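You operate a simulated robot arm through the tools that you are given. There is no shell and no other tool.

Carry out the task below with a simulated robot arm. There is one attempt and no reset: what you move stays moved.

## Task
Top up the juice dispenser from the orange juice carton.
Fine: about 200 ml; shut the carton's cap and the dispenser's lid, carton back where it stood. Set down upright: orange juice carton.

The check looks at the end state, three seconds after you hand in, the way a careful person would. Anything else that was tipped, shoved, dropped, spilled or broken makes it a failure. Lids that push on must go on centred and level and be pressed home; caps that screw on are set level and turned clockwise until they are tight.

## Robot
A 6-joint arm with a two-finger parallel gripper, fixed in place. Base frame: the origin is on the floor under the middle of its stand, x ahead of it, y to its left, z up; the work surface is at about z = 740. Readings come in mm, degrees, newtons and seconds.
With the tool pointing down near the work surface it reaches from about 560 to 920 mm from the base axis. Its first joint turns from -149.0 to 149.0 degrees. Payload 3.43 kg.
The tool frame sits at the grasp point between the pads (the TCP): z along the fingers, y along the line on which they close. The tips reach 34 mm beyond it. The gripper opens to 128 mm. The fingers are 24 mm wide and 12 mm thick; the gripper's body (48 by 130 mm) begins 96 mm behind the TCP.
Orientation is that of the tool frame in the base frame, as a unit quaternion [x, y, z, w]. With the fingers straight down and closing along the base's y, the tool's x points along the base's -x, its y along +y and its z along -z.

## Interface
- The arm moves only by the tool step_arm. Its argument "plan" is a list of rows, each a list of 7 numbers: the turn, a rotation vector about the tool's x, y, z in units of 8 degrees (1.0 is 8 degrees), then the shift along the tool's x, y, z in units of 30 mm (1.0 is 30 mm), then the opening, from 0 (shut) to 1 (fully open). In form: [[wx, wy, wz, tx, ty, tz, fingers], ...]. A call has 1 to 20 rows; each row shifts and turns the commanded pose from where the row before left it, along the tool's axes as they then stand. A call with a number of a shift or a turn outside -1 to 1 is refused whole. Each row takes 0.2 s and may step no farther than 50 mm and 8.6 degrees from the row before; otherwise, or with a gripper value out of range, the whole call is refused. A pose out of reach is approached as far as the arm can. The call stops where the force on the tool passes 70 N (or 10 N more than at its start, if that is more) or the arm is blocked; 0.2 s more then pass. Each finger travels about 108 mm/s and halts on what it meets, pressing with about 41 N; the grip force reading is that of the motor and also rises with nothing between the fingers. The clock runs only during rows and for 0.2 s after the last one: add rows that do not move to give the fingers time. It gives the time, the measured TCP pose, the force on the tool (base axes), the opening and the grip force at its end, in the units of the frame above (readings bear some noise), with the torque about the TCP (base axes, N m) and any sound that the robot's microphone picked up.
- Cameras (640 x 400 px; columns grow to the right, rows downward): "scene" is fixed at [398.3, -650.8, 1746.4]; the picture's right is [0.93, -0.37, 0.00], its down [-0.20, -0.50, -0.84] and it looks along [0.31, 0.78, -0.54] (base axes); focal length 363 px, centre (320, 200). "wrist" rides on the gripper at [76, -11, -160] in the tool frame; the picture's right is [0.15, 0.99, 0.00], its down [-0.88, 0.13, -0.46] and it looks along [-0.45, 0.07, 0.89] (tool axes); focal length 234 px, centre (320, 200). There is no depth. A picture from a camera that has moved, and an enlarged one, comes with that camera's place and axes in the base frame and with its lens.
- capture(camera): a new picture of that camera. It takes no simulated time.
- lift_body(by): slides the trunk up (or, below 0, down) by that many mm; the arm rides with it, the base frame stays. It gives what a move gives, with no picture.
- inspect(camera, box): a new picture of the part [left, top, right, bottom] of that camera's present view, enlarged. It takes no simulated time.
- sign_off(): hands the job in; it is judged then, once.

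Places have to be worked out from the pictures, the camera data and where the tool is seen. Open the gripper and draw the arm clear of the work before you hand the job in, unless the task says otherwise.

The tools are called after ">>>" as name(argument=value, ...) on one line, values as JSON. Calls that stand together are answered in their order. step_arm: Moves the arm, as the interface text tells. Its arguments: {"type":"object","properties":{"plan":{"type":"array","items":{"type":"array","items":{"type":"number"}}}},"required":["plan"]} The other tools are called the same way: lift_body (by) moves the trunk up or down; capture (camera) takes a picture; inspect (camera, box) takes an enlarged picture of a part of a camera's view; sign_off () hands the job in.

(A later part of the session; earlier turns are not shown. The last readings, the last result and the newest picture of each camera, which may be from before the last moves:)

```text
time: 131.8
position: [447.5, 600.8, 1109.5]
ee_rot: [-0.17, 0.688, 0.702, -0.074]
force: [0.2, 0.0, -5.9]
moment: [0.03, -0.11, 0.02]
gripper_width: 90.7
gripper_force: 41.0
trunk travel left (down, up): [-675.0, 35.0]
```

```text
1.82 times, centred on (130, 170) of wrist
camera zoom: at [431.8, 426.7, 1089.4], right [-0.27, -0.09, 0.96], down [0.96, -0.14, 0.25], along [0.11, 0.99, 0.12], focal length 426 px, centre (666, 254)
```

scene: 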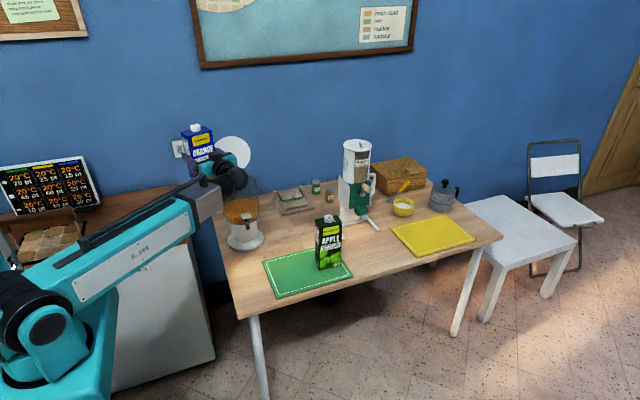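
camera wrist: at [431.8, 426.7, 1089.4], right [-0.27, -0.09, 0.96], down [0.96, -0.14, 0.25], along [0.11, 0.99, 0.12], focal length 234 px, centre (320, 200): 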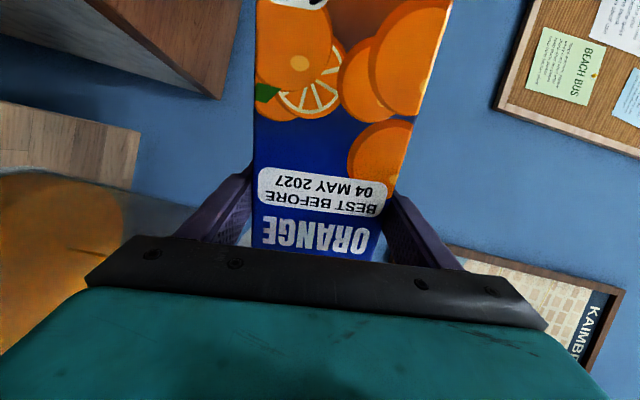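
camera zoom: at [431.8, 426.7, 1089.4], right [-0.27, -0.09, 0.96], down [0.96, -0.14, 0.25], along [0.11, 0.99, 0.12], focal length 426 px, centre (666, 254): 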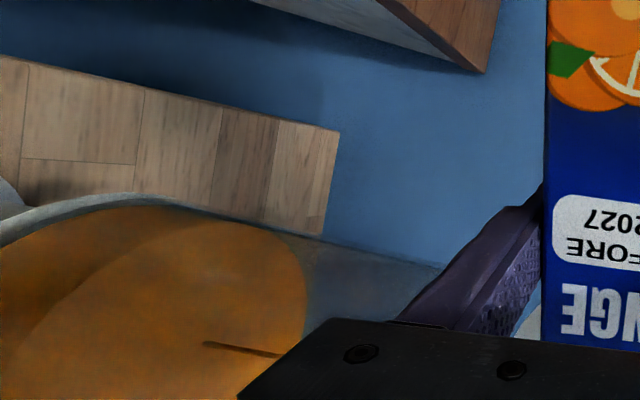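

The stream is visible entering the juice. I'll take a batch of readings to average the weight while it keeps trickling.

>>> step_arm(plan=[[0, 0, 0, 0, 0, 0, 0.6]])

>>> step_arm(plan=[[0, 0, 0, 0, 0, 0, 0.6]])

>>> step_arm(plan=[[0, 0, 0, 0, 0, 0, 0.6]])

>>> step_arm(plan=[[0, 0, 0, 0, 0, 0, 0.6]])

>>> step_arm(plan=[[0, 0, 0, 0, 0, 0, 0.6]])

>>> step_arm(plan=[[0, 0, 0, 0, 0, 0, 0.6]])

>>> step_arm(plan=[[0, 0, 0, 0, 0, 0, 0.6]])

>>> step_arm(plan=[[0, 0, 0, 0, 0, 0, 0.6]])

>>> inspect(camera="scene", box=[232, 150, 264, 220])

```text
time: 132.2
position: [446.6, 601.1, 1110.3]
ee_rot: [-0.171, 0.689, 0.701, -0.073]
force: [0.0, 0.1, -6.3]
moment: [0.01, -0.08, 0.03]
gripper_width: 90.8
gripper_force: 41.1
trunk travel left (down, up): [-675.0, 35.0]
```

```text
time: 132.7
position: [447.6, 600.8, 1110.1]
ee_rot: [-0.17, 0.689, 0.701, -0.074]
force: [0.3, 0.4, -7.0]
moment: [-0.03, -0.11, 0.02]
gripper_width: 90.9
gripper_force: 40.8
trunk travel left (down, up): [-675.0, 35.0]
```

```text
time: 133.1
position: [447.5, 600.4, 1110.3]
ee_rot: [-0.171, 0.688, 0.701, -0.074]
force: [0.1, 0.5, -5.7]
moment: [0.03, -0.13, -0.02]
gripper_width: 90.9
gripper_force: 41.1
trunk travel left (down, up): [-675.0, 35.0]
```

```text
time: 133.4
position: [446.9, 602.0, 1110.1]
ee_rot: [-0.17, 0.689, 0.701, -0.073]
force: [-0.7, 0.6, -6.4]
moment: [0.02, -0.08, -0.03]
gripper_width: 91.0
gripper_force: 40.7
trunk travel left (down, up): [-675.0, 35.0]
```

```text
time: 133.8
position: [447.1, 599.4, 1109.7]
ee_rot: [-0.17, 0.688, 0.701, -0.074]
force: [0.4, 0.8, -7.1]
moment: [0.05, -0.12, -0.01]
gripper_width: 90.8
gripper_force: 40.9
trunk travel left (down, up): [-675.0, 35.0]
```

```text
time: 134.2
position: [445.5, 601.0, 1109.0]
ee_rot: [-0.17, 0.688, 0.701, -0.074]
force: [-0.5, 1.1, -5.6]
moment: [0.01, -0.12, 0.02]
gripper_width: 90.8
gripper_force: 40.8
trunk travel left (down, up): [-675.0, 35.0]
```

```text
time: 134.7
position: [445.6, 601.8, 1109.9]
ee_rot: [-0.17, 0.688, 0.702, -0.073]
force: [0.5, 0.0, -6.6]
moment: [0.04, -0.12, 0.02]
gripper_width: 91.0
gripper_force: 40.7
trunk travel left (down, up): [-675.0, 35.0]
```

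```text
time: 135.1
position: [447.7, 601.4, 1111.4]
ee_rot: [-0.171, 0.688, 0.701, -0.074]
force: [0.8, -0.1, -6.5]
moment: [0.0, -0.12, 0.0]
gripper_width: 91.3
gripper_force: 40.3
trunk travel left (down, up): [-675.0, 35.0]
```

```text
5.71 times, centred on (248, 185) of scene
camera zoom: at [398.3, -650.8, 1746.4], right [0.93, -0.37, 0.0], down [-0.2, -0.5, -0.84], along [0.31, 0.78, -0.54], focal length 2075 px, centre (731, 286)
```

zoom: 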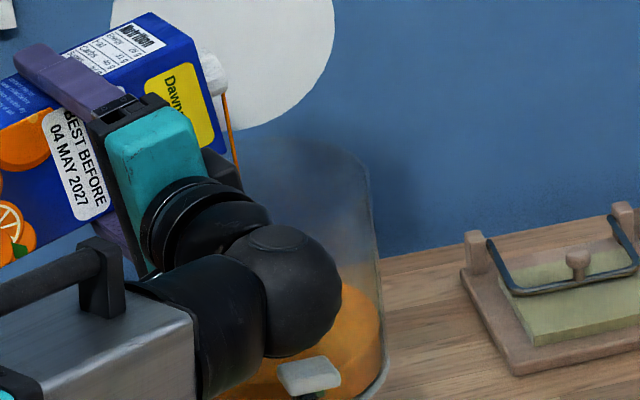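

The average is still 6.4 N, so the trickle is very slow at this angle. I'll tilt 4° further about the mouth and sample again.

>>> step_arm(plan=[[0, 0, 0.25, 0, 0.122, 0, 0.6], [0, 0, 0.25, 0, 0.122, 0, 0.6], [0, 0, 0, 0, 0, 0, 0.6], [0, 0, 0, 0, 0, 0, 0.6]])

>>> step_arm(plan=[[0, 0, 0, 0, 0, 0, 0.6]])

>>> step_arm(plan=[[0, 0, 0, 0, 0, 0, 0.6]])

>>> step_arm(plan=[[0, 0, 0, 0, 0, 0, 0.6]])

>>> step_arm(plan=[[0, 0, 0, 0, 0, 0, 0.6]])

>>> inspect(camera="scene", box=[232, 150, 264, 220])

```text
time: 136.1
position: [446.7, 600.2, 1117.7]
ee_rot: [-0.147, 0.694, 0.698, -0.099]
force: [0.4, 0.1, -5.6]
moment: [0.05, -0.11, -0.01]
gripper_width: 90.9
gripper_force: 41.4
trunk travel left (down, up): [-675.0, 35.0]
```

```text
time: 136.4
position: [447.2, 601.8, 1116.9]
ee_rot: [-0.146, 0.694, 0.698, -0.097]
force: [-1.1, 0.2, -6.0]
moment: [0.02, -0.1, -0.03]
gripper_width: 91.1
gripper_force: 41.1
trunk travel left (down, up): [-675.0, 35.0]
```

```text
time: 136.8
position: [446.7, 599.6, 1118.5]
ee_rot: [-0.146, 0.694, 0.698, -0.098]
force: [0.8, 1.2, -6.9]
moment: [0.02, -0.12, 0.0]
gripper_width: 90.8
gripper_force: 41.0
trunk travel left (down, up): [-675.0, 35.0]
```

```text
time: 137.2
position: [447.3, 600.1, 1118.7]
ee_rot: [-0.146, 0.694, 0.699, -0.098]
force: [-0.6, 0.8, -5.9]
moment: [0.0, -0.09, 0.01]
gripper_width: 91.0
gripper_force: 41.6
trunk travel left (down, up): [-675.0, 35.0]
```

```text
time: 137.7
position: [446.4, 601.7, 1117.1]
ee_rot: [-0.146, 0.694, 0.698, -0.098]
force: [0.1, -0.1, -6.0]
moment: [0.01, -0.09, -0.02]
gripper_width: 90.9
gripper_force: 40.3
trunk travel left (down, up): [-675.0, 35.0]
```

```text
5.71 times, centred on (248, 185) of scene
camera zoom: at [398.3, -650.8, 1746.4], right [0.93, -0.37, 0.0], down [-0.2, -0.5, -0.84], along [0.31, 0.78, -0.54], focal length 2075 px, centre (731, 286)
```

zoom: 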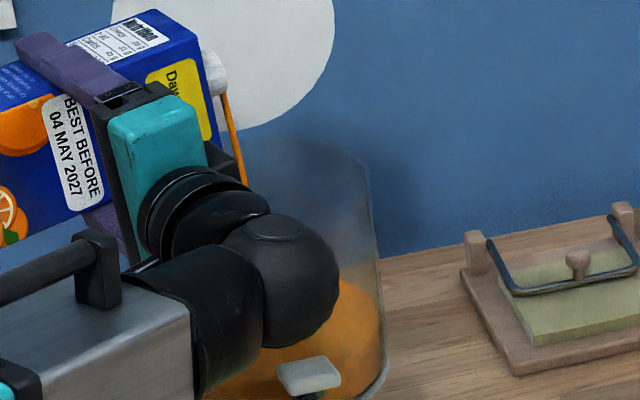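

The stream is clearly stronger now and arcs into the tank. Sampling further while it runs.

>>> step_arm(plan=[[0, 0, 0, 0, 0, 0, 0.6]])

>>> step_arm(plan=[[0, 0, 0, 0, 0, 0, 0.6]])

>>> step_arm(plan=[[0, 0, 0, 0, 0, 0, 0.6]])

>>> step_arm(plan=[[0, 0, 0, 0, 0, 0, 0.6]])

>>> step_arm(plan=[[0, 0, 0, 0, 0, 0, 0.6]])

>>> step_arm(plan=[[0, 0, 0, 0, 0, 0, 0.6]])

>>> inspect(camera="scene", box=[232, 150, 264, 220])

```text
time: 138.1
position: [446.5, 601.7, 1117.0]
ee_rot: [-0.146, 0.694, 0.698, -0.098]
force: [1.3, -0.2, -6.0]
moment: [0.03, -0.1, -0.02]
gripper_width: 90.9
gripper_force: 40.9
trunk travel left (down, up): [-675.0, 35.0]
```

```text
time: 138.4
position: [447.0, 600.6, 1117.6]
ee_rot: [-0.145, 0.694, 0.699, -0.098]
force: [0.2, 0.2, -5.6]
moment: [0.01, -0.09, 0.02]
gripper_width: 91.0
gripper_force: 41.3
trunk travel left (down, up): [-675.0, 35.0]
```

```text
time: 138.8
position: [447.1, 600.4, 1116.9]
ee_rot: [-0.147, 0.693, 0.699, -0.098]
force: [-0.9, -0.3, -5.2]
moment: [0.0, -0.1, 0.0]
gripper_width: 90.6
gripper_force: 40.9
trunk travel left (down, up): [-675.0, 35.0]
```

```text
time: 139.2
position: [445.6, 601.3, 1116.9]
ee_rot: [-0.146, 0.693, 0.699, -0.098]
force: [0.5, 0.6, -6.7]
moment: [0.02, -0.13, -0.01]
gripper_width: 90.9
gripper_force: 41.2
trunk travel left (down, up): [-675.0, 35.0]
```

```text
time: 139.7
position: [446.3, 600.4, 1118.2]
ee_rot: [-0.146, 0.694, 0.698, -0.099]
force: [0.3, -0.2, -5.5]
moment: [0.04, -0.08, -0.03]
gripper_width: 91.2
gripper_force: 40.8
trunk travel left (down, up): [-675.0, 35.0]
```

```text
time: 140.1
position: [445.7, 600.5, 1118.7]
ee_rot: [-0.146, 0.694, 0.699, -0.097]
force: [-0.2, 0.2, -5.3]
moment: [0.03, -0.1, -0.03]
gripper_width: 91.1
gripper_force: 41.3
trunk travel left (down, up): [-675.0, 35.0]
```

```text
5.71 times, centred on (248, 185) of scene
camera zoom: at [398.3, -650.8, 1746.4], right [0.93, -0.37, 0.0], down [-0.2, -0.5, -0.84], along [0.31, 0.78, -0.54], focal length 2075 px, centre (731, 286)
```

zoom: 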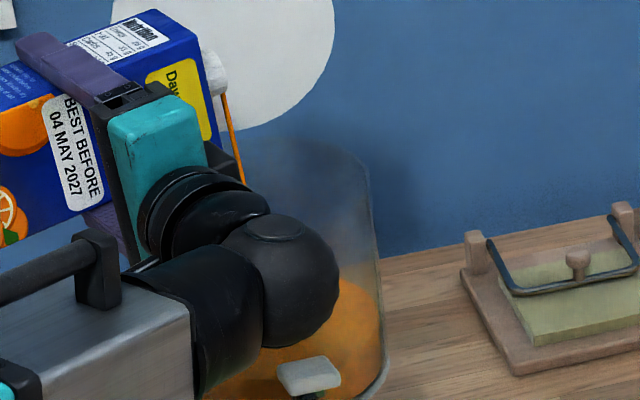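

The average has dropped to about 5.7 N (roughly 70–80 ml out). Continuing at this tilt.

>>> step_arm(plan=[[0, 0, 0, 0, 0, 0, 0.6]])

>>> step_arm(plan=[[0, 0, 0, 0, 0, 0, 0.6]])

>>> step_arm(plan=[[0, 0, 0, 0, 0, 0, 0.6]])

>>> step_arm(plan=[[0, 0, 0, 0, 0, 0, 0.6]])

>>> step_arm(plan=[[0, 0, 0, 0, 0, 0, 0.6]])

>>> step_arm(plan=[[0, 0, 0, 0, 0, 0, 0.6]])

>>> inspect(camera="scene", box=[232, 150, 264, 220])

```text
time: 140.4
position: [446.6, 600.0, 1117.8]
ee_rot: [-0.146, 0.694, 0.699, -0.098]
force: [-0.4, -0.6, -5.4]
moment: [-0.04, -0.1, -0.01]
gripper_width: 91.0
gripper_force: 40.8
trunk travel left (down, up): [-675.0, 35.0]
```

```text
time: 140.8
position: [447.2, 601.4, 1117.7]
ee_rot: [-0.146, 0.693, 0.699, -0.098]
force: [0.3, 0.5, -5.4]
moment: [0.01, -0.08, -0.03]
gripper_width: 90.8
gripper_force: 40.7
trunk travel left (down, up): [-675.0, 35.0]
```

```text
time: 141.2
position: [446.8, 600.3, 1117.4]
ee_rot: [-0.146, 0.694, 0.698, -0.098]
force: [-0.4, -1.1, -6.4]
moment: [0.02, -0.12, 0.02]
gripper_width: 90.8
gripper_force: 41.0
trunk travel left (down, up): [-675.0, 35.0]
```

```text
time: 141.7
position: [448.0, 600.7, 1117.8]
ee_rot: [-0.146, 0.694, 0.698, -0.098]
force: [0.2, 0.4, -6.0]
moment: [0.02, -0.09, -0.02]
gripper_width: 90.9
gripper_force: 41.0
trunk travel left (down, up): [-675.0, 35.0]
```

```text
time: 142.1
position: [446.5, 600.1, 1117.2]
ee_rot: [-0.146, 0.694, 0.699, -0.098]
force: [-0.5, -0.6, -5.2]
moment: [0.0, -0.11, -0.02]
gripper_width: 91.0
gripper_force: 41.2
trunk travel left (down, up): [-675.0, 35.0]
```

```text
time: 142.4
position: [446.6, 600.6, 1116.5]
ee_rot: [-0.146, 0.694, 0.698, -0.098]
force: [-0.1, -0.2, -5.1]
moment: [0.04, -0.13, 0.02]
gripper_width: 91.0
gripper_force: 40.7
trunk travel left (down, up): [-675.0, 35.0]
```

```text
5.71 times, centred on (248, 185) of scene
camera zoom: at [398.3, -650.8, 1746.4], right [0.93, -0.37, 0.0], down [-0.2, -0.5, -0.84], along [0.31, 0.78, -0.54], focal length 2075 px, centre (731, 286)
```

zoom: 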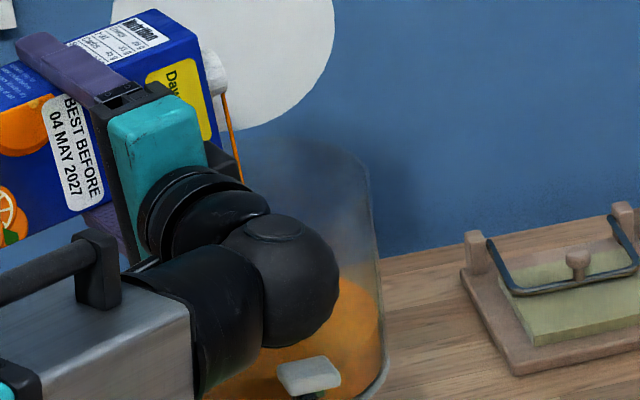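

About 5.6 N on average and the stream is slowing as the level falls towards the spout edge, so the flow follows geometry. I'll tilt 3° more and keep sampling.

>>> step_arm(plan=[[0, 0, 0.375, 0, 0.183, 0, 0.6], [0, 0, 0, 0, 0, 0, 0.6], [0, 0, 0, 0, 0, 0, 0.6]])

>>> step_arm(plan=[[0, 0, 0, 0, 0, 0, 0.6]])

>>> step_arm(plan=[[0, 0, 0, 0, 0, 0, 0.6]])

>>> step_arm(plan=[[0, 0, 0, 0, 0, 0, 0.6]])

>>> step_arm(plan=[[0, 0, 0, 0, 0, 0, 0.6]])

>>> step_arm(plan=[[0, 0, 0, 0, 0, 0, 0.6]])

>>> step_arm(plan=[[0, 0, 0, 0, 0, 0, 0.6]])

>>> inspect(camera="scene", box=[232, 150, 264, 220])

```text
time: 143.2
position: [446.7, 600.1, 1123.5]
ee_rot: [-0.128, 0.697, 0.696, -0.117]
force: [1.0, -0.6, -5.3]
moment: [0.03, -0.11, 0.0]
gripper_width: 91.0
gripper_force: 40.8
trunk travel left (down, up): [-675.0, 35.0]
```

```text
time: 143.7
position: [446.4, 600.0, 1123.6]
ee_rot: [-0.128, 0.698, 0.695, -0.116]
force: [-0.5, 0.4, -5.2]
moment: [0.04, -0.08, 0.03]
gripper_width: 91.0
gripper_force: 41.4
trunk travel left (down, up): [-675.0, 35.0]
```

```text
time: 144.1
position: [447.1, 599.5, 1123.3]
ee_rot: [-0.128, 0.697, 0.696, -0.117]
force: [0.1, -0.7, -4.5]
moment: [0.03, -0.08, 0.01]
gripper_width: 90.9
gripper_force: 40.7
trunk travel left (down, up): [-675.0, 35.0]
```

```text
time: 144.4
position: [446.8, 600.4, 1122.7]
ee_rot: [-0.128, 0.697, 0.696, -0.117]
force: [-1.3, -0.8, -5.4]
moment: [0.01, -0.11, -0.04]
gripper_width: 90.8
gripper_force: 40.6
trunk travel left (down, up): [-675.0, 35.0]
```

```text
time: 144.8
position: [447.2, 599.9, 1122.5]
ee_rot: [-0.128, 0.697, 0.695, -0.117]
force: [-0.2, 0.4, -5.0]
moment: [0.03, -0.06, 0.02]
gripper_width: 90.9
gripper_force: 41.1
trunk travel left (down, up): [-675.0, 35.0]
```

```text
time: 145.2
position: [446.4, 600.3, 1122.6]
ee_rot: [-0.128, 0.698, 0.695, -0.116]
force: [-0.3, 0.4, -5.5]
moment: [-0.01, -0.07, -0.01]
gripper_width: 90.8
gripper_force: 41.3
trunk travel left (down, up): [-675.0, 35.0]
```

```text
time: 145.7
position: [446.2, 599.8, 1122.1]
ee_rot: [-0.128, 0.697, 0.696, -0.116]
force: [-0.2, -0.5, -5.9]
moment: [0.02, -0.1, -0.02]
gripper_width: 91.2
gripper_force: 41.2
trunk travel left (down, up): [-675.0, 35.0]
```

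```text
5.71 times, centred on (248, 185) of scene
camera zoom: at [398.3, -650.8, 1746.4], right [0.93, -0.37, 0.0], down [-0.2, -0.5, -0.84], along [0.31, 0.78, -0.54], focal length 2075 px, centre (731, 286)
```

zoom: 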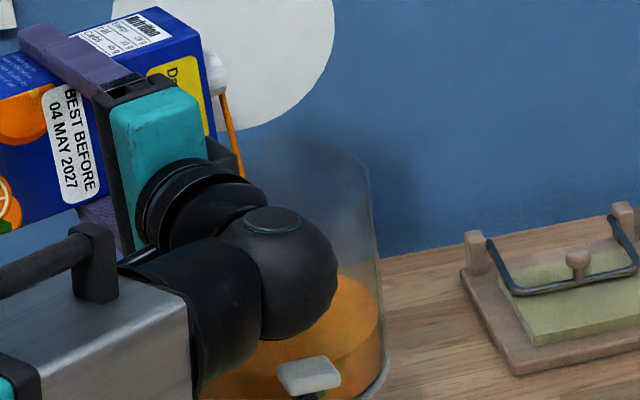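

Average is now about 5.25 N (around 110–120 ml out). I'll let it run a little more and tilt another 2°.

>>> step_arm(plan=[[0, 0, 0.25, 0, 0.122, 0, 0.6], [0, 0, 0, 0, 0, 0, 0.6]])

>>> step_arm(plan=[[0, 0, 0, 0, 0, 0, 0.6]])

>>> step_arm(plan=[[0, 0, 0, 0, 0, 0, 0.6]])

>>> step_arm(plan=[[0, 0, 0, 0, 0, 0, 0.6]])

>>> step_arm(plan=[[0, 0, 0, 0, 0, 0, 0.6]])

>>> step_arm(plan=[[0, 0, 0, 0, 0, 0, 0.6]])

>>> inspect(camera="scene", box=[232, 150, 264, 220])

```text
time: 146.2
position: [446.2, 600.1, 1127.0]
ee_rot: [-0.115, 0.7, 0.693, -0.128]
force: [0.4, 0.0, -4.9]
moment: [-0.03, -0.1, 0.03]
gripper_width: 91.0
gripper_force: 40.9
trunk travel left (down, up): [-675.0, 35.0]
```

```text
time: 146.7
position: [446.5, 601.9, 1126.2]
ee_rot: [-0.115, 0.7, 0.694, -0.127]
force: [1.0, -0.5, -5.6]
moment: [0.0, -0.11, 0.02]
gripper_width: 91.0
gripper_force: 40.3
trunk travel left (down, up): [-675.0, 35.0]
```

```text
time: 147.1
position: [447.2, 601.0, 1127.4]
ee_rot: [-0.115, 0.699, 0.694, -0.128]
force: [-0.1, -0.7, -5.5]
moment: [0.01, -0.13, 0.01]
gripper_width: 91.1
gripper_force: 40.7
trunk travel left (down, up): [-675.0, 35.0]
```

```text
time: 147.4
position: [447.8, 599.9, 1126.9]
ee_rot: [-0.115, 0.699, 0.694, -0.128]
force: [-0.4, 0.0, -5.3]
moment: [0.04, -0.08, 0.0]
gripper_width: 90.8
gripper_force: 40.5
trunk travel left (down, up): [-675.0, 35.0]
```

```text
time: 147.8
position: [446.0, 600.9, 1126.4]
ee_rot: [-0.115, 0.699, 0.694, -0.128]
force: [-0.3, 0.1, -4.5]
moment: [0.02, -0.11, -0.04]
gripper_width: 91.1
gripper_force: 41.6
trunk travel left (down, up): [-675.0, 35.0]
```

```text
time: 148.2
position: [447.5, 601.1, 1126.8]
ee_rot: [-0.114, 0.7, 0.694, -0.128]
force: [-1.0, -0.6, -5.1]
moment: [-0.01, -0.09, -0.02]
gripper_width: 90.8
gripper_force: 40.6
trunk travel left (down, up): [-675.0, 35.0]
```

```text
5.71 times, centred on (248, 185) of scene
camera zoom: at [398.3, -650.8, 1746.4], right [0.93, -0.37, 0.0], down [-0.2, -0.5, -0.84], along [0.31, 0.78, -0.54], focal length 2075 px, centre (731, 286)
```

zoom: 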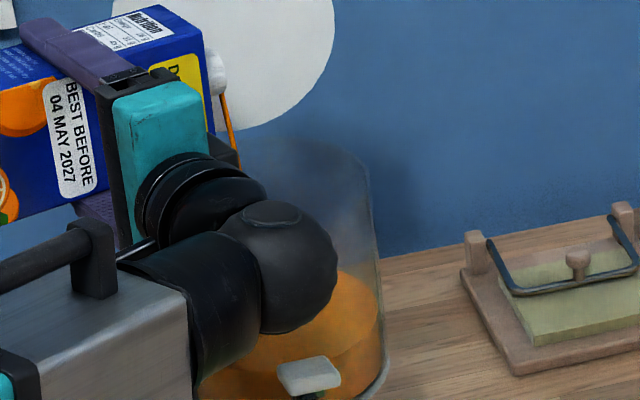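

Tilt is now 91° with about 5.15 N (around 120 ml out). I'll tilt 2.5° more for a steadier flow and keep averaging.

>>> step_arm(plan=[[0, 0, 0.31, 0, 0.152, 0, 0.6], [0, 0, 0, 0, 0, 0, 0.6]])

>>> step_arm(plan=[[0, 0, 0, 0, 0, 0, 0.6]])

>>> step_arm(plan=[[0, 0, 0, 0, 0, 0, 0.6]])

>>> step_arm(plan=[[0, 0, 0, 0, 0, 0, 0.6]])

>>> step_arm(plan=[[0, 0, 0, 0, 0, 0, 0.6]])

>>> step_arm(plan=[[0, 0, 0, 0, 0, 0, 0.6]])

>>> inspect(camera="scene", box=[232, 150, 264, 220])

```text
time: 148.8
position: [446.8, 600.1, 1131.1]
ee_rot: [-0.101, 0.702, 0.69, -0.142]
force: [-0.1, -1.1, -4.8]
moment: [-0.01, -0.11, 0.02]
gripper_width: 91.0
gripper_force: 40.6
trunk travel left (down, up): [-675.0, 35.0]
```

```text
time: 149.2
position: [446.4, 600.0, 1131.2]
ee_rot: [-0.101, 0.702, 0.691, -0.143]
force: [0.1, 0.2, -5.6]
moment: [0.03, -0.08, -0.01]
gripper_width: 91.0
gripper_force: 41.3
trunk travel left (down, up): [-675.0, 35.0]
```

```text
time: 149.7
position: [446.6, 600.3, 1132.6]
ee_rot: [-0.099, 0.701, 0.691, -0.143]
force: [-0.1, -0.2, -5.1]
moment: [-0.04, -0.08, -0.02]
gripper_width: 91.1
gripper_force: 41.8
trunk travel left (down, up): [-675.0, 35.0]
```

```text
time: 150.1
position: [447.1, 601.2, 1131.8]
ee_rot: [-0.1, 0.702, 0.69, -0.143]
force: [0.3, -0.1, -3.8]
moment: [-0.01, -0.05, -0.01]
gripper_width: 91.1
gripper_force: 41.3
trunk travel left (down, up): [-675.0, 35.0]
```

```text
time: 150.4
position: [446.4, 600.7, 1132.3]
ee_rot: [-0.1, 0.702, 0.691, -0.143]
force: [-0.7, 1.0, -3.6]
moment: [-0.01, -0.05, -0.02]
gripper_width: 91.2
gripper_force: 40.7
trunk travel left (down, up): [-675.0, 35.0]
```

```text
time: 150.8
position: [446.9, 600.1, 1131.5]
ee_rot: [-0.1, 0.703, 0.69, -0.144]
force: [0.2, -0.1, -4.1]
moment: [0.01, -0.08, 0.01]
gripper_width: 91.1
gripper_force: 41.0
trunk travel left (down, up): [-675.0, 35.0]
```

```text
5.71 times, centred on (248, 185) of scene
camera zoom: at [398.3, -650.8, 1746.4], right [0.93, -0.37, 0.0], down [-0.2, -0.5, -0.84], along [0.31, 0.78, -0.54], focal length 2075 px, centre (731, 286)
```

zoom: 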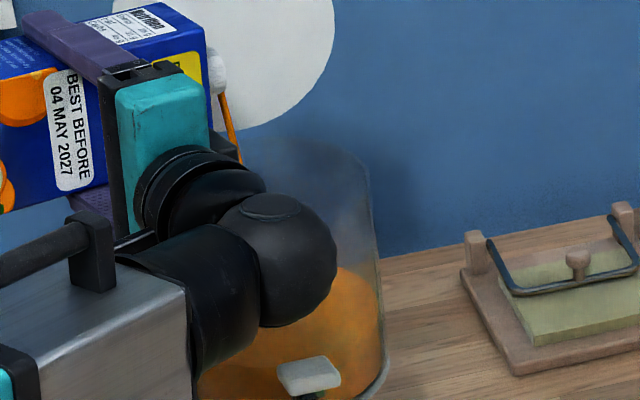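

The last readings suggest about 4.3 N, close to the target (about 4.4 N for 200 ml). I'll tilt back 10° now to stop the flow and measure at rest.

>>> step_arm(plan=[[0, 0, -0.65, 0, -0.317, 0, 0.6], [0, 0, -0.65, 0, -0.317, 0, 0.6], [0, 0, 0, 0, 0, 0, 0.6]])

>>> inspect(camera="scene", box=[232, 150, 264, 220])

>>> step_arm(plan=[[0, 0, 0, 0, 0, 0, 0.6]])

>>> step_arm(plan=[[0, 0, 0, 0, 0, 0, 0.6]])

>>> step_arm(plan=[[0, 0, 0, 0, 0, 0, 0.6]])

>>> step_arm(plan=[[0, 0, 0, 0, 0, 0, 0.6]])

>>> step_arm(plan=[[0, 0, 0, 0, 0, 0, 0.6]])

>>> step_arm(plan=[[0, 0, 0, 0, 0, 0, 0.6]])

>>> step_arm(plan=[[0, 0, 0, 0, 0, 0, 0.6]])

>>> step_arm(plan=[[0, 0, 0, 0, 0, 0, 0.6]])

>>> step_arm(plan=[[0, 0, 0, 0, 0, 0, 0.6]])

>>> step_arm(plan=[[0, 0, 0, 0, 0, 0, 0.6]])

```text
time: 151.7
position: [446.3, 600.1, 1111.1]
ee_rot: [-0.164, 0.69, 0.701, -0.08]
force: [0.4, -0.3, -3.4]
moment: [0.01, -0.06, 0.01]
gripper_width: 90.7
gripper_force: 40.9
trunk travel left (down, up): [-675.0, 35.0]
```

```text
5.71 times, centred on (248, 185) of scene
camera zoom: at [398.3, -650.8, 1746.4], right [0.93, -0.37, 0.0], down [-0.2, -0.5, -0.84], along [0.31, 0.78, -0.54], focal length 2075 px, centre (731, 286)
```

zoom: 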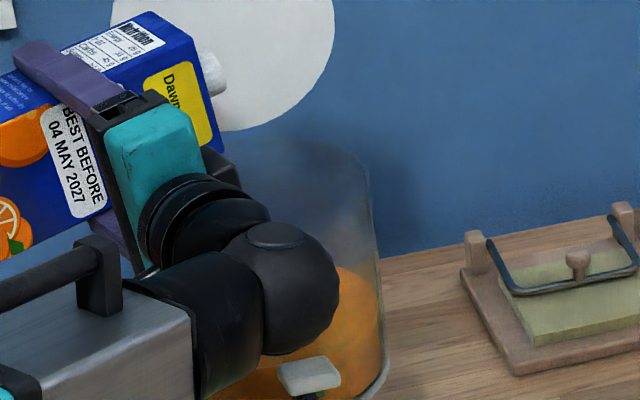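

```text
time: 152.1
position: [445.7, 601.2, 1112.3]
ee_rot: [-0.164, 0.69, 0.7, -0.081]
force: [0.3, 0.2, -4.3]
moment: [0.03, -0.05, 0.02]
gripper_width: 91.1
gripper_force: 40.9
trunk travel left (down, up): [-675.0, 35.0]
```

```text
time: 152.4
position: [445.2, 600.9, 1112.4]
ee_rot: [-0.163, 0.691, 0.7, -0.08]
force: [0.2, 0.2, -4.1]
moment: [0.02, -0.07, 0.02]
gripper_width: 91.1
gripper_force: 41.4
trunk travel left (down, up): [-675.0, 35.0]
```

```text
time: 152.8
position: [445.9, 600.8, 1113.4]
ee_rot: [-0.163, 0.69, 0.701, -0.08]
force: [-0.4, -0.3, -4.6]
moment: [-0.03, -0.07, -0.04]
gripper_width: 91.0
gripper_force: 41.5
trunk travel left (down, up): [-675.0, 35.0]
```

```text
time: 153.2
position: [446.6, 600.2, 1112.8]
ee_rot: [-0.163, 0.689, 0.701, -0.08]
force: [-0.1, 0.0, -3.5]
moment: [-0.03, -0.09, 0.0]
gripper_width: 90.9
gripper_force: 41.2
trunk travel left (down, up): [-675.0, 35.0]
```

```text
time: 153.7
position: [446.7, 601.8, 1113.1]
ee_rot: [-0.164, 0.689, 0.701, -0.081]
force: [-0.5, 0.8, -4.9]
moment: [0.02, -0.09, -0.02]
gripper_width: 91.1
gripper_force: 41.2
trunk travel left (down, up): [-675.0, 35.0]
```

```text
time: 154.1
position: [446.4, 601.5, 1112.2]
ee_rot: [-0.163, 0.69, 0.701, -0.08]
force: [-0.4, -0.1, -4.1]
moment: [0.01, -0.06, -0.03]
gripper_width: 91.1
gripper_force: 41.2
trunk travel left (down, up): [-675.0, 35.0]
```

```text
time: 154.4
position: [446.6, 601.5, 1111.8]
ee_rot: [-0.164, 0.69, 0.701, -0.081]
force: [0.7, 0.3, -4.7]
moment: [0.04, -0.08, 0.01]
gripper_width: 91.0
gripper_force: 40.9
trunk travel left (down, up): [-675.0, 35.0]
```

```text
time: 154.8
position: [446.5, 600.7, 1112.6]
ee_rot: [-0.163, 0.69, 0.7, -0.081]
force: [0.2, -0.6, -4.5]
moment: [0.04, -0.09, -0.03]
gripper_width: 91.2
gripper_force: 41.4
trunk travel left (down, up): [-675.0, 35.0]
```

```text
time: 155.2
position: [444.9, 601.0, 1112.3]
ee_rot: [-0.163, 0.69, 0.701, -0.08]
force: [0.0, 0.3, -3.5]
moment: [0.03, -0.08, 0.02]
gripper_width: 91.0
gripper_force: 40.9
trunk travel left (down, up): [-675.0, 35.0]
```

```text
time: 155.7
position: [446.4, 601.0, 1112.3]
ee_rot: [-0.163, 0.69, 0.701, -0.081]
force: [-0.2, -0.4, -4.3]
moment: [0.0, -0.09, -0.02]
gripper_width: 91.1
gripper_force: 41.3
trunk travel left (down, up): [-675.0, 35.0]
```

The stream has stopped; the average over 11 readings is about 4.2 N against 6.36 N before, so roughly 210–220 ml went in. That is about 200 ml as asked. Now I roll the carton back upright while raising it, retracing the path.

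>>> step_arm(plan=[[0, 0, -0.705, 0, -0.344, 0, 0.6], [0, 0, -0.705, 0, -0.344, 0, 0.6], [0, 0, -0.9, -0.245, 0.62, 0, 0.6], [0, 0, -0.9, -0.321, 0.584, 0, 0.6], [0, 0, -0.9, -0.392, 0.539, 0, 0.6], [0, 0, -0.9, -0.456, 0.486, 0, 0.6], [0, 0, -0.9, -0.514, 0.425, 0, 0.6], [0, 0, -0.9, 0, 0, 0, 0.6], [0, 0, -0.9, 0, 0, 0, 0.6], [0, 0, -0.9, 0, 0, 0, 0.6], [0, 0, -0.9, 0, 0, 0, 0.6], [0, 0, -0.9, 0, 0, 0, 0.6], [0, 0, 0, 0, 0, 0, 0.6]])

>>> capture(camera="scene")

```text
time: 158.4
position: [453.9, 603.4, 1192.6]
ee_rot: [0.58, -0.407, -0.576, -0.407]
force: [0.0, 0.1, -4.3]
moment: [-0.01, 0.02, 0.01]
gripper_width: 91.4
gripper_force: 40.8
trunk travel left (down, up): [-675.0, 35.0]
```

```text
taken
```

scene: 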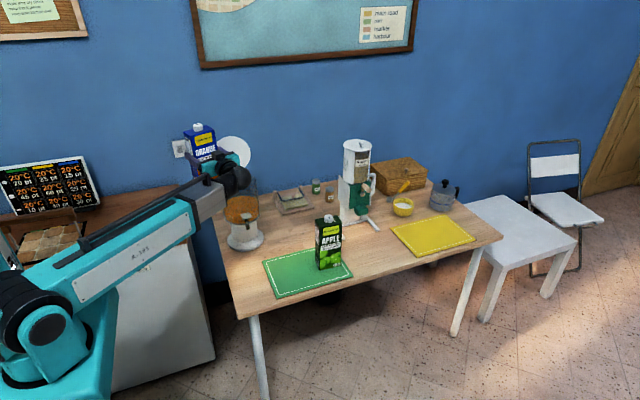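

Upright again (−4.3 N). Moving back across to the front of the tank.

>>> step_arm(plan=[[0, 0, 0, 0, -0.616, -0.877, 0.6], [0, 0, 0, 0, -0.616, -0.877, 0.6], [0, 0, 0, 0, -0.616, -0.877, 0.6], [0, 0, 0, 0, -0.616, -0.877, 0.6], [0, 0, 0, 0, -0.616, -0.877, 0.6], [0, 0, 0, 0, -0.616, -0.877, 0.6], [0, 0, 0, 0, -0.616, -0.877, 0.6], [0, 0, 0, 0, -0.616, -0.877, 0.6], [0.8, 0, 0, 0, 0, 0, 0.6], [0.8, 0, 0, 0, 0, 0, 0.6], [0.8, 0, 0, 0, 0, 0, 0.6], [0.66, 0, 0, 0, 0, 0, 0.6], [0, 0, 0, 0, 0, 0, 0.6]])

>>> inspect(camera="scene", box=[205, 160, 285, 260])

```text
time: 161.2
position: [665.9, 456.2, 1193.7]
ee_rot: [-0.481, 0.52, 0.477, 0.52]
force: [0.3, -0.1, -4.0]
moment: [-0.01, -0.02, 0.03]
gripper_width: 91.0
gripper_force: 40.8
trunk travel left (down, up): [-675.0, 35.0]
```

```text
4.00 times, centred on (245, 210) of scene
camera zoom: at [398.3, -650.8, 1746.4], right [0.93, -0.37, 0.0], down [-0.2, -0.5, -0.84], along [0.31, 0.78, -0.54], focal length 1452 px, centre (620, 160)
```

zoom: 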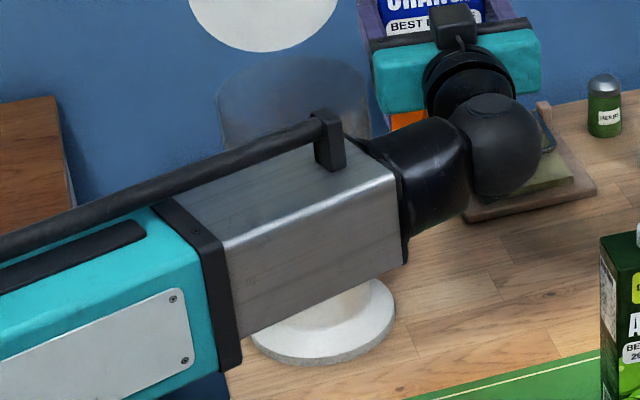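

Orientation is back to the pick pose. Moving above the carton's home position and lowering to about 13 mm above the mat.

>>> step_arm(plan=[[0, 0, 0, 0, -0.185, -0.829, 0.6], [0, 0, 0, 0, -0.185, -0.829, 0.6], [0, 0, 0, 0, -0.185, -0.829, 0.6], [0, 0, 0, 0, -0.185, -0.829, 0.6], [0, 0, 0, 0.94, 0, 0, 0.6], [0, 0, 0, 0.94, 0, 0, 0.6], [0, 0, 0, 0.94, 0, 0, 0.6], [0, 0, 0, 0.94, 0, 0, 0.6], [0, 0, 0, 0.94, 0, 0, 0.6], [0, 0, 0, 0.94, 0, 0, 0.6], [0, 0, 0, 0.94, 0, 0, 0.6], [0, 0, 0, 0.94, 0, 0, 0.6], [0, 0, 0, 0.94, 0, 0, 0.6], [0, 0, 0, 0.9, 0, 0, 0.6], [0, 0, 0, 0.6, 0, 0, 0.6], [0, 0, 0, 0, 0, 0, 0.6]])

>>> inspect(camera="scene", box=[250, 200, 360, 310])

>>> inspect(camera="scene", box=[205, 160, 285, 260])

```text
time: 164.7
position: [681.3, 353.0, 896.3]
ee_rot: [-0.481, 0.521, 0.477, 0.52]
force: [0.1, 0.4, -3.9]
moment: [-0.01, -0.01, 0.01]
gripper_width: 91.0
gripper_force: 40.7
trunk travel left (down, up): [-675.0, 35.0]
```

```text
3.64 times, centred on (305, 255) of scene
camera zoom: at [398.3, -650.8, 1746.4], right [0.93, -0.37, 0.0], down [-0.2, -0.5, -0.84], along [0.31, 0.78, -0.54], focal length 1320 px, centre (374, 0)
```

zoom: 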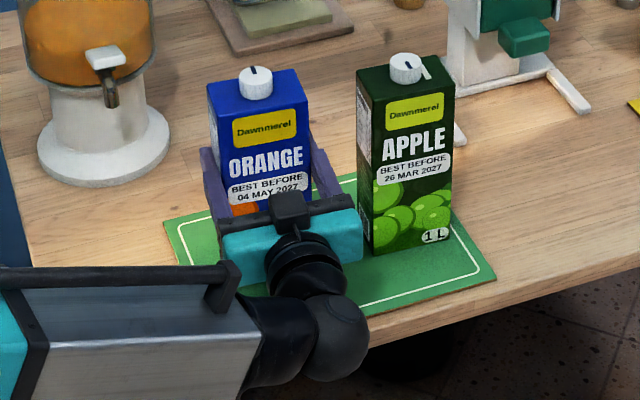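

```text
4.00 times, centred on (245, 210) of scene
camera zoom: at [398.3, -650.8, 1746.4], right [0.93, -0.37, 0.0], down [-0.2, -0.5, -0.84], along [0.31, 0.78, -0.54], focal length 1452 px, centre (620, 160)
```

zoom: 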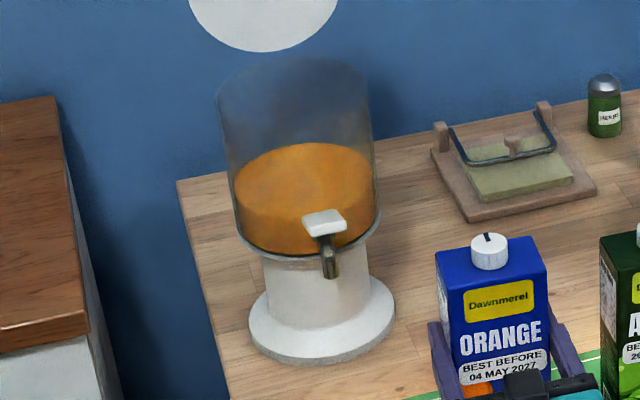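

The tank level has risen by about 14 mm, consistent with around 215–230 ml, and there's no sign of spills. I'll nudge y by +2 mm and lower the carton onto its place.

>>> step_arm(plan=[[0, 0, 0, 0, 0.035, 0.075, 0.6], [0, 0, 0, 0.3, 0, 0, 0.6], [0, 0, 0, 0.3, 0, 0, 0.6], [0, 0, 0, 0.12, 0, 0, 0.6], [0, 0, 0, 0, 0, 0, 0.6]])

>>> step_arm(plan=[[0, 0, 0, 0.07, 0, 0, 0.6], [0, 0, 0, 0, 0, 0, 0.6]])

>>> inspect(camera="scene", box=[250, 200, 360, 310])

```text
time: 165.8
position: [678.1, 356.7, 873.2]
ee_rot: [-0.481, 0.52, 0.478, 0.519]
force: [0.0, 0.2, -4.7]
moment: [-0.04, -0.01, -0.01]
gripper_width: 91.2
gripper_force: 41.0
trunk travel left (down, up): [-675.0, 35.0]
```

```text
time: 166.4
position: [679.6, 356.4, 871.2]
ee_rot: [-0.482, 0.52, 0.477, 0.519]
force: [1.0, -0.9, -4.3]
moment: [-0.01, 0.01, 0.02]
gripper_width: 91.0
gripper_force: 41.1
trunk travel left (down, up): [-675.0, 35.0]
```

```text
3.64 times, centred on (305, 255) of scene
camera zoom: at [398.3, -650.8, 1746.4], right [0.93, -0.37, 0.0], down [-0.2, -0.5, -0.84], along [0.31, 0.78, -0.54], focal length 1320 px, centre (374, 0)
```

zoom: 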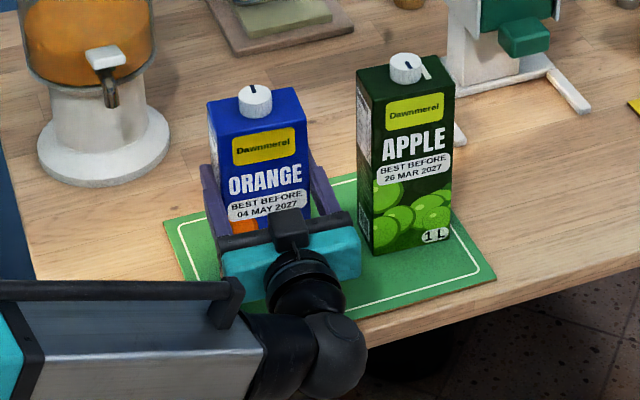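

Still hanging by a millimetre or two; lowering in small steps until the weight comes off.

>>> step_arm(plan=[[0, 0, 0, 0.05, -0.05, 0, 0.6], [0, 0, 0, 0, 0, 0, 0.6]])

>>> step_arm(plan=[[0, 0, 0, 0.05, 0, 0, 0.6], [0, 0, 0, 0, 0, 0, 0.6]])

>>> inspect(camera="scene", box=[250, 200, 360, 310])

```text
time: 167.1
position: [680.2, 356.5, 872.1]
ee_rot: [-0.481, 0.519, 0.478, 0.52]
force: [-1.1, 1.4, 2.7]
moment: [0.12, 0.49, -0.01]
gripper_width: 91.0
gripper_force: 40.7
trunk travel left (down, up): [-675.0, 35.0]
```

```text
time: 167.7
position: [680.7, 356.2, 870.1]
ee_rot: [-0.481, 0.519, 0.478, 0.52]
force: [0.7, 2.2, 13.0]
moment: [0.25, 0.7, -0.07]
gripper_width: 91.0
gripper_force: 41.2
trunk travel left (down, up): [-675.0, 35.0]
```

```text
3.64 times, centred on (305, 255) of scene
camera zoom: at [398.3, -650.8, 1746.4], right [0.93, -0.37, 0.0], down [-0.2, -0.5, -0.84], along [0.31, 0.78, -0.54], focal length 1320 px, centre (374, 0)
```

zoom: 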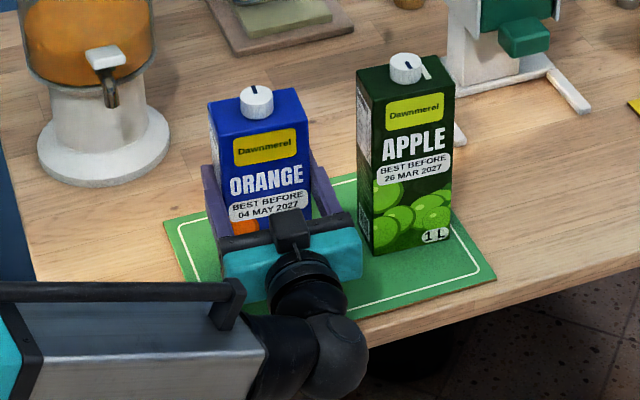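

The carton stands on the mat with its cap exactly where it was in the picture. I'll relieve the slight press and open the fingers slowly.

>>> step_arm(plan=[[0, 0, 0, -0.04, 0, 0, 0.6], [0, 0, 0, 0, 0, 0, 0.74], [0, 0, 0, 0, 0, 0, 0.8], [0, 0, 0, 0, 0, 0, 0.9], [0, 0, 0, 0, 0, 0, 1], [0, 0, 0, 0, 0, 0, 1]])

>>> inspect(camera="scene", box=[250, 200, 360, 310])

>>> capture(camera="wrist")

```text
time: 169.1
position: [681.3, 355.8, 870.5]
ee_rot: [-0.481, 0.52, 0.478, 0.52]
force: [-0.9, 0.6, 0.1]
moment: [-0.01, -0.02, 0.0]
gripper_width: 128.0
gripper_force: 0.1
trunk travel left (down, up): [-675.0, 35.0]
```

```text
3.64 times, centred on (305, 255) of scene
camera zoom: at [398.3, -650.8, 1746.4], right [0.93, -0.37, 0.0], down [-0.2, -0.5, -0.84], along [0.31, 0.78, -0.54], focal length 1320 px, centre (374, 0)
```

zoom: 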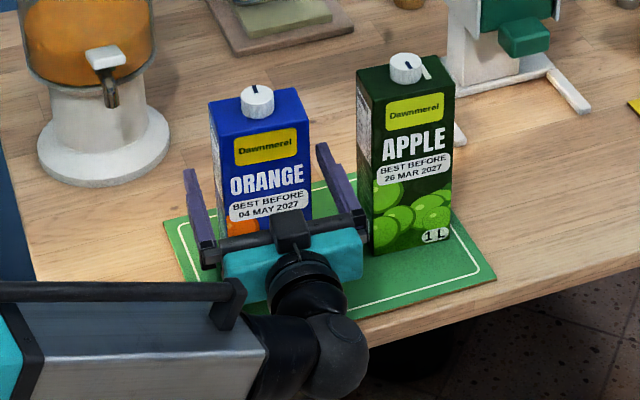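

```text
taken
camera wrist: at [679.0, 196.3, 794.6], right [-0.99, 0.08, -0.15], down [-0.17, -0.44, 0.88], along [0.0, 0.89, 0.45], focal length 234 px, centre (320, 200)
```

wrist: 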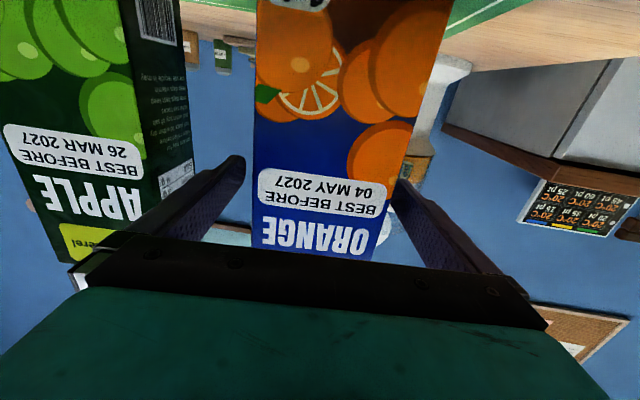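

Released cleanly; the cap is in the same spot as before pickup. Retracting straight back along the tool axis.

>>> step_arm(plan=[[0, 0, 0, 0, 0, -0.6, 1], [0, 0, 0, 0, 0, -0.9, 1], [0, 0, 0, 0, 0, -0.9, 1], [0, 0, 0, 0, 0, -1, 1], [0, 0, 0, 0, 0, -1, 1], [0, 0, 0, 0, 0, -0.3, 1], [0, 0, 0, 0, 0, 0, 1]])

>>> inspect(camera="scene", box=[260, 240, 324, 300])

>>> inspect(camera="scene", box=[268, 216, 316, 246])

```text
time: 170.7
position: [669.9, 216.0, 871.4]
ee_rot: [-0.482, 0.52, 0.477, 0.519]
force: [-0.1, -0.1, 0.0]
moment: [0.0, -0.03, 0.05]
gripper_width: 128.0
gripper_force: 0.1
trunk travel left (down, up): [-675.0, 35.0]
```

```text
6.67 times, centred on (292, 270) of scene
camera zoom: at [398.3, -650.8, 1746.4], right [0.93, -0.37, 0.0], down [-0.2, -0.5, -0.84], along [0.31, 0.78, -0.54], focal length 2420 px, centre (507, -267)
```

zoom: 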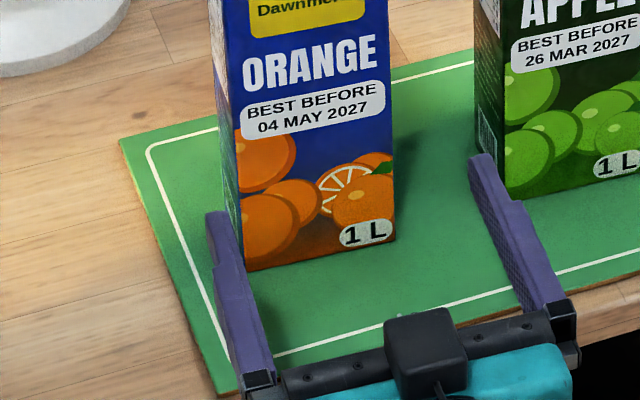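

```text
13.33 times, centred on (292, 231) of scene
camera zoom: at [398.3, -650.8, 1746.4], right [0.93, -0.37, 0.0], down [-0.2, -0.5, -0.84], along [0.31, 0.78, -0.54], focal length 4841 px, centre (693, -213)
```

zoom: 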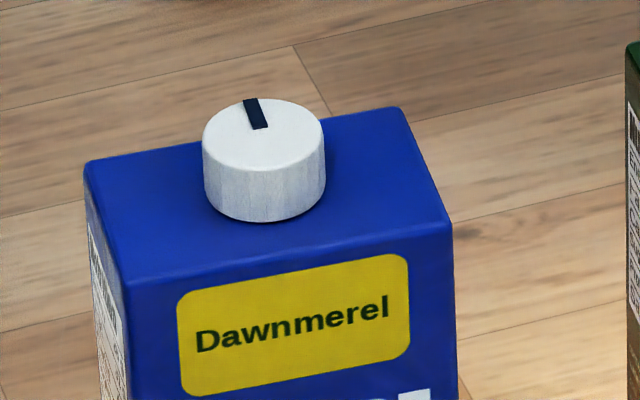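

The carton stands within about 2 mm of its original place and the cap mark points backwards (open). To shut it I need the vertical tool again, so I'll rise and pitch back.

>>> step_arm(plan=[[0, 0, 0, -0.92, 0, 0, 0.9], [0, 0, 0, -0.92, 0, 0, 0.7], [0, 0, 0, -0.92, 0, 0, 0.5], [0, 0, 0, -0.92, 0, 0, 0.45], [0, 0, 0, -0.92, 0, 0, 0.45], [0, 0, 0, -0.92, 0, 0, 0.45], [0, 0, 0, -0.92, 0, 0, 0.45], [0, 1, 0, 0, 0, 0, 0.45], [0, 1, 0, 0, 0, 0, 0.45], [0, 1, 0, 0, 0, 0, 0.45], [0, 1, 0, 0, 0, 0, 0.45], [0, 1, 0, 0, 0, 0, 0.45], [0, 1, 0, 0, 0, 0, 0.45], [0, 1, 0, 0, 0, 0, 0.45], [0, 1, 0, 0, 0, 0, 0.45], [0, 1, 0, 0, 0, 0, 0.45], [0, 1, 0, 0, 0, 0, 0.45], [0, 1, 0, 0, 0, 0, 0.45], [0, 0.25, 0, 0, 0, 0, 0.45]])

```text
time: 174.7
position: [669.0, 216.5, 1064.2]
ee_rot: [-0.677, 0.736, -0.003, 0.0]
force: [0.0, 0.4, 0.2]
moment: [-0.01, 0.02, 0.01]
gripper_width: 57.6
gripper_force: 0.0
trunk travel left (down, up): [-675.0, 35.0]
```

Tool vertical at yaw 85°. Moving over the cap.

>>> step_arm(plan=[[0, 0, 0, -0.96, 0.003, 0, 0.45], [0, 0, 0, -0.96, 0.003, 0, 0.45], [0, 0, 0, -0.96, 0.003, 0, 0.45], [0, 0, 0, -0.96, 0.003, 0.4, 0.45], [0, 0, 0, -0.96, 0.003, 0.6, 0.45], [0, 0, 0, 0, 0, 0, 0.45]])

>>> inspect(camera="wrist", box=[250, 100, 390, 200])

```text
time: 176.1
position: [681.0, 360.2, 1034.1]
ee_rot: [-0.677, 0.736, -0.002, 0.0]
force: [0.9, -0.3, -0.4]
moment: [-0.02, -0.01, 0.02]
gripper_width: 57.7
gripper_force: 0.0
trunk travel left (down, up): [-675.0, 35.0]
```

```text
4.00 times, centred on (320, 150) of wrist
camera zoom: at [684.2, 284.6, 1193.4], right [-1.0, -0.07, 0.0], down [-0.06, 0.89, 0.45], along [-0.03, 0.45, -0.89], focal length 937 px, centre (320, 400)
```

zoom: 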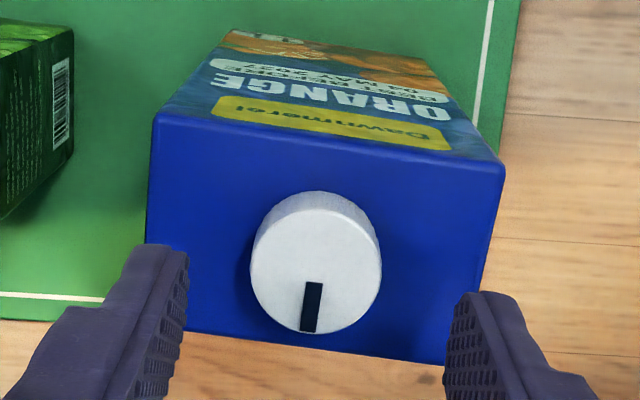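

The cap is centred to about 1 mm. Now I wind the wrist to about yaw 193° in the air so the whole closing turn fits in one stroke.

>>> step_arm(plan=[[0, 0, 0, -0.035, -0.02, 0, 0.45], [0, 0, -1, 0, 0, 0, 0.45], [0, 0, -1, 0, 0, 0, 0.45], [0, 0, -1, 0, 0, 0, 0.45], [0, 0, -1, 0, 0, 0, 0.45], [0, 0, -1, 0, 0, 0, 0.45], [0, 0, -1, 0, 0, 0, 0.45], [0, 0, -1, 0, 0, 0, 0.45], [0, 0, -1, 0, 0, 0, 0.45], [0, 0, -1, 0, 0, 0, 0.45], [0, 0, -1, 0, 0, 0, 0.45], [0, 0, -1, 0, 0, 0, 0.45], [0, 0, -1, 0, 0, 0, 0.45], [0, 0, -1, 0, 0, 0, 0.45], [0, 0, -0.3, 0, 0, 0, 0.45], [0, 0, 0, 0, 0, 0, 0.45]])

>>> inspect(camera="wrist", box=[250, 100, 390, 200])

```text
time: 179.4
position: [680.5, 358.8, 1034.0]
ee_rot: [0.995, 0.103, 0.001, 0.002]
force: [-0.2, 0.0, 0.5]
moment: [-0.02, -0.02, 0.04]
gripper_width: 57.5
gripper_force: 0.0
trunk travel left (down, up): [-675.0, 35.0]
```

```text
4.00 times, centred on (320, 150) of wrist
camera zoom: at [751.7, 388.5, 1192.9], right [0.35, -0.94, 0.0], down [-0.84, -0.31, 0.45], along [-0.42, -0.16, -0.89], focal length 937 px, centre (320, 400)
```

zoom: 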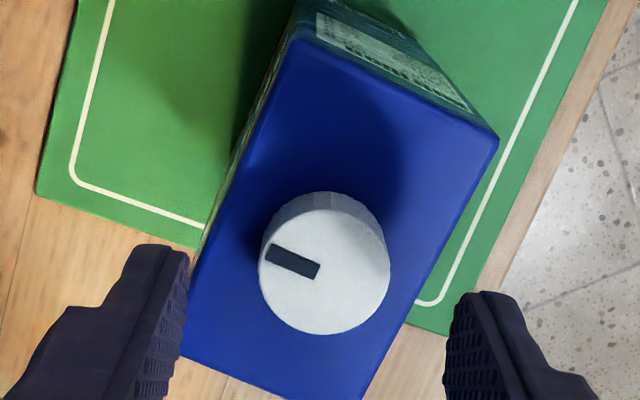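

Cap centred within about 1.5 mm in this view too; I'll split the difference, lower to the grip height used before, and close.

>>> step_arm(plan=[[0, 0, 0, -0.007, 0.033, 0.4, 0.45], [0, 0, 0, 0, 0, 0.4, 0.45], [0, 0, 0, 0, 0, 0.33, 0.45], [0, 0, 0, 0, 0, 0, 0.35], [0, 0, 0, 0, 0, 0, 0.2], [0, 0, 0, 0, 0, 0, 0.2], [0, 0, 0, 0, 0, 0, 0.2]])

>>> inspect(camera="wrist", box=[250, 110, 390, 210])

>>> inspect(camera="scene", box=[255, 200, 355, 300])

```text
time: 181.1
position: [681.4, 360.4, 999.4]
ee_rot: [0.995, 0.103, 0.001, 0.003]
force: [0.4, 0.2, 0.5]
moment: [0.08, -0.08, -0.03]
gripper_width: 29.1
gripper_force: 41.2
trunk travel left (down, up): [-675.0, 35.0]
```

```text
4.00 times, centred on (320, 160) of wrist
camera zoom: at [751.7, 387.4, 1159.2], right [0.34, -0.94, 0.0], down [-0.84, -0.31, 0.45], along [-0.42, -0.16, -0.89], focal length 937 px, centre (320, 360)
```

zoom: 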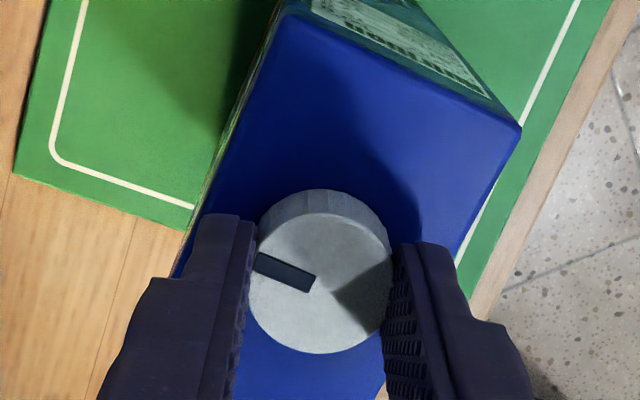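

```text
4.00 times, centred on (305, 250) of scene
camera zoom: at [398.3, -650.8, 1746.4], right [0.93, -0.37, 0.0], down [-0.2, -0.5, -0.84], along [0.31, 0.78, -0.54], focal length 1452 px, centre (380, 0)
```

zoom: 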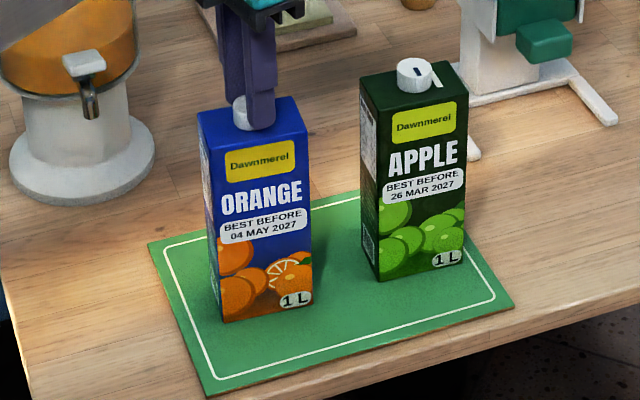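

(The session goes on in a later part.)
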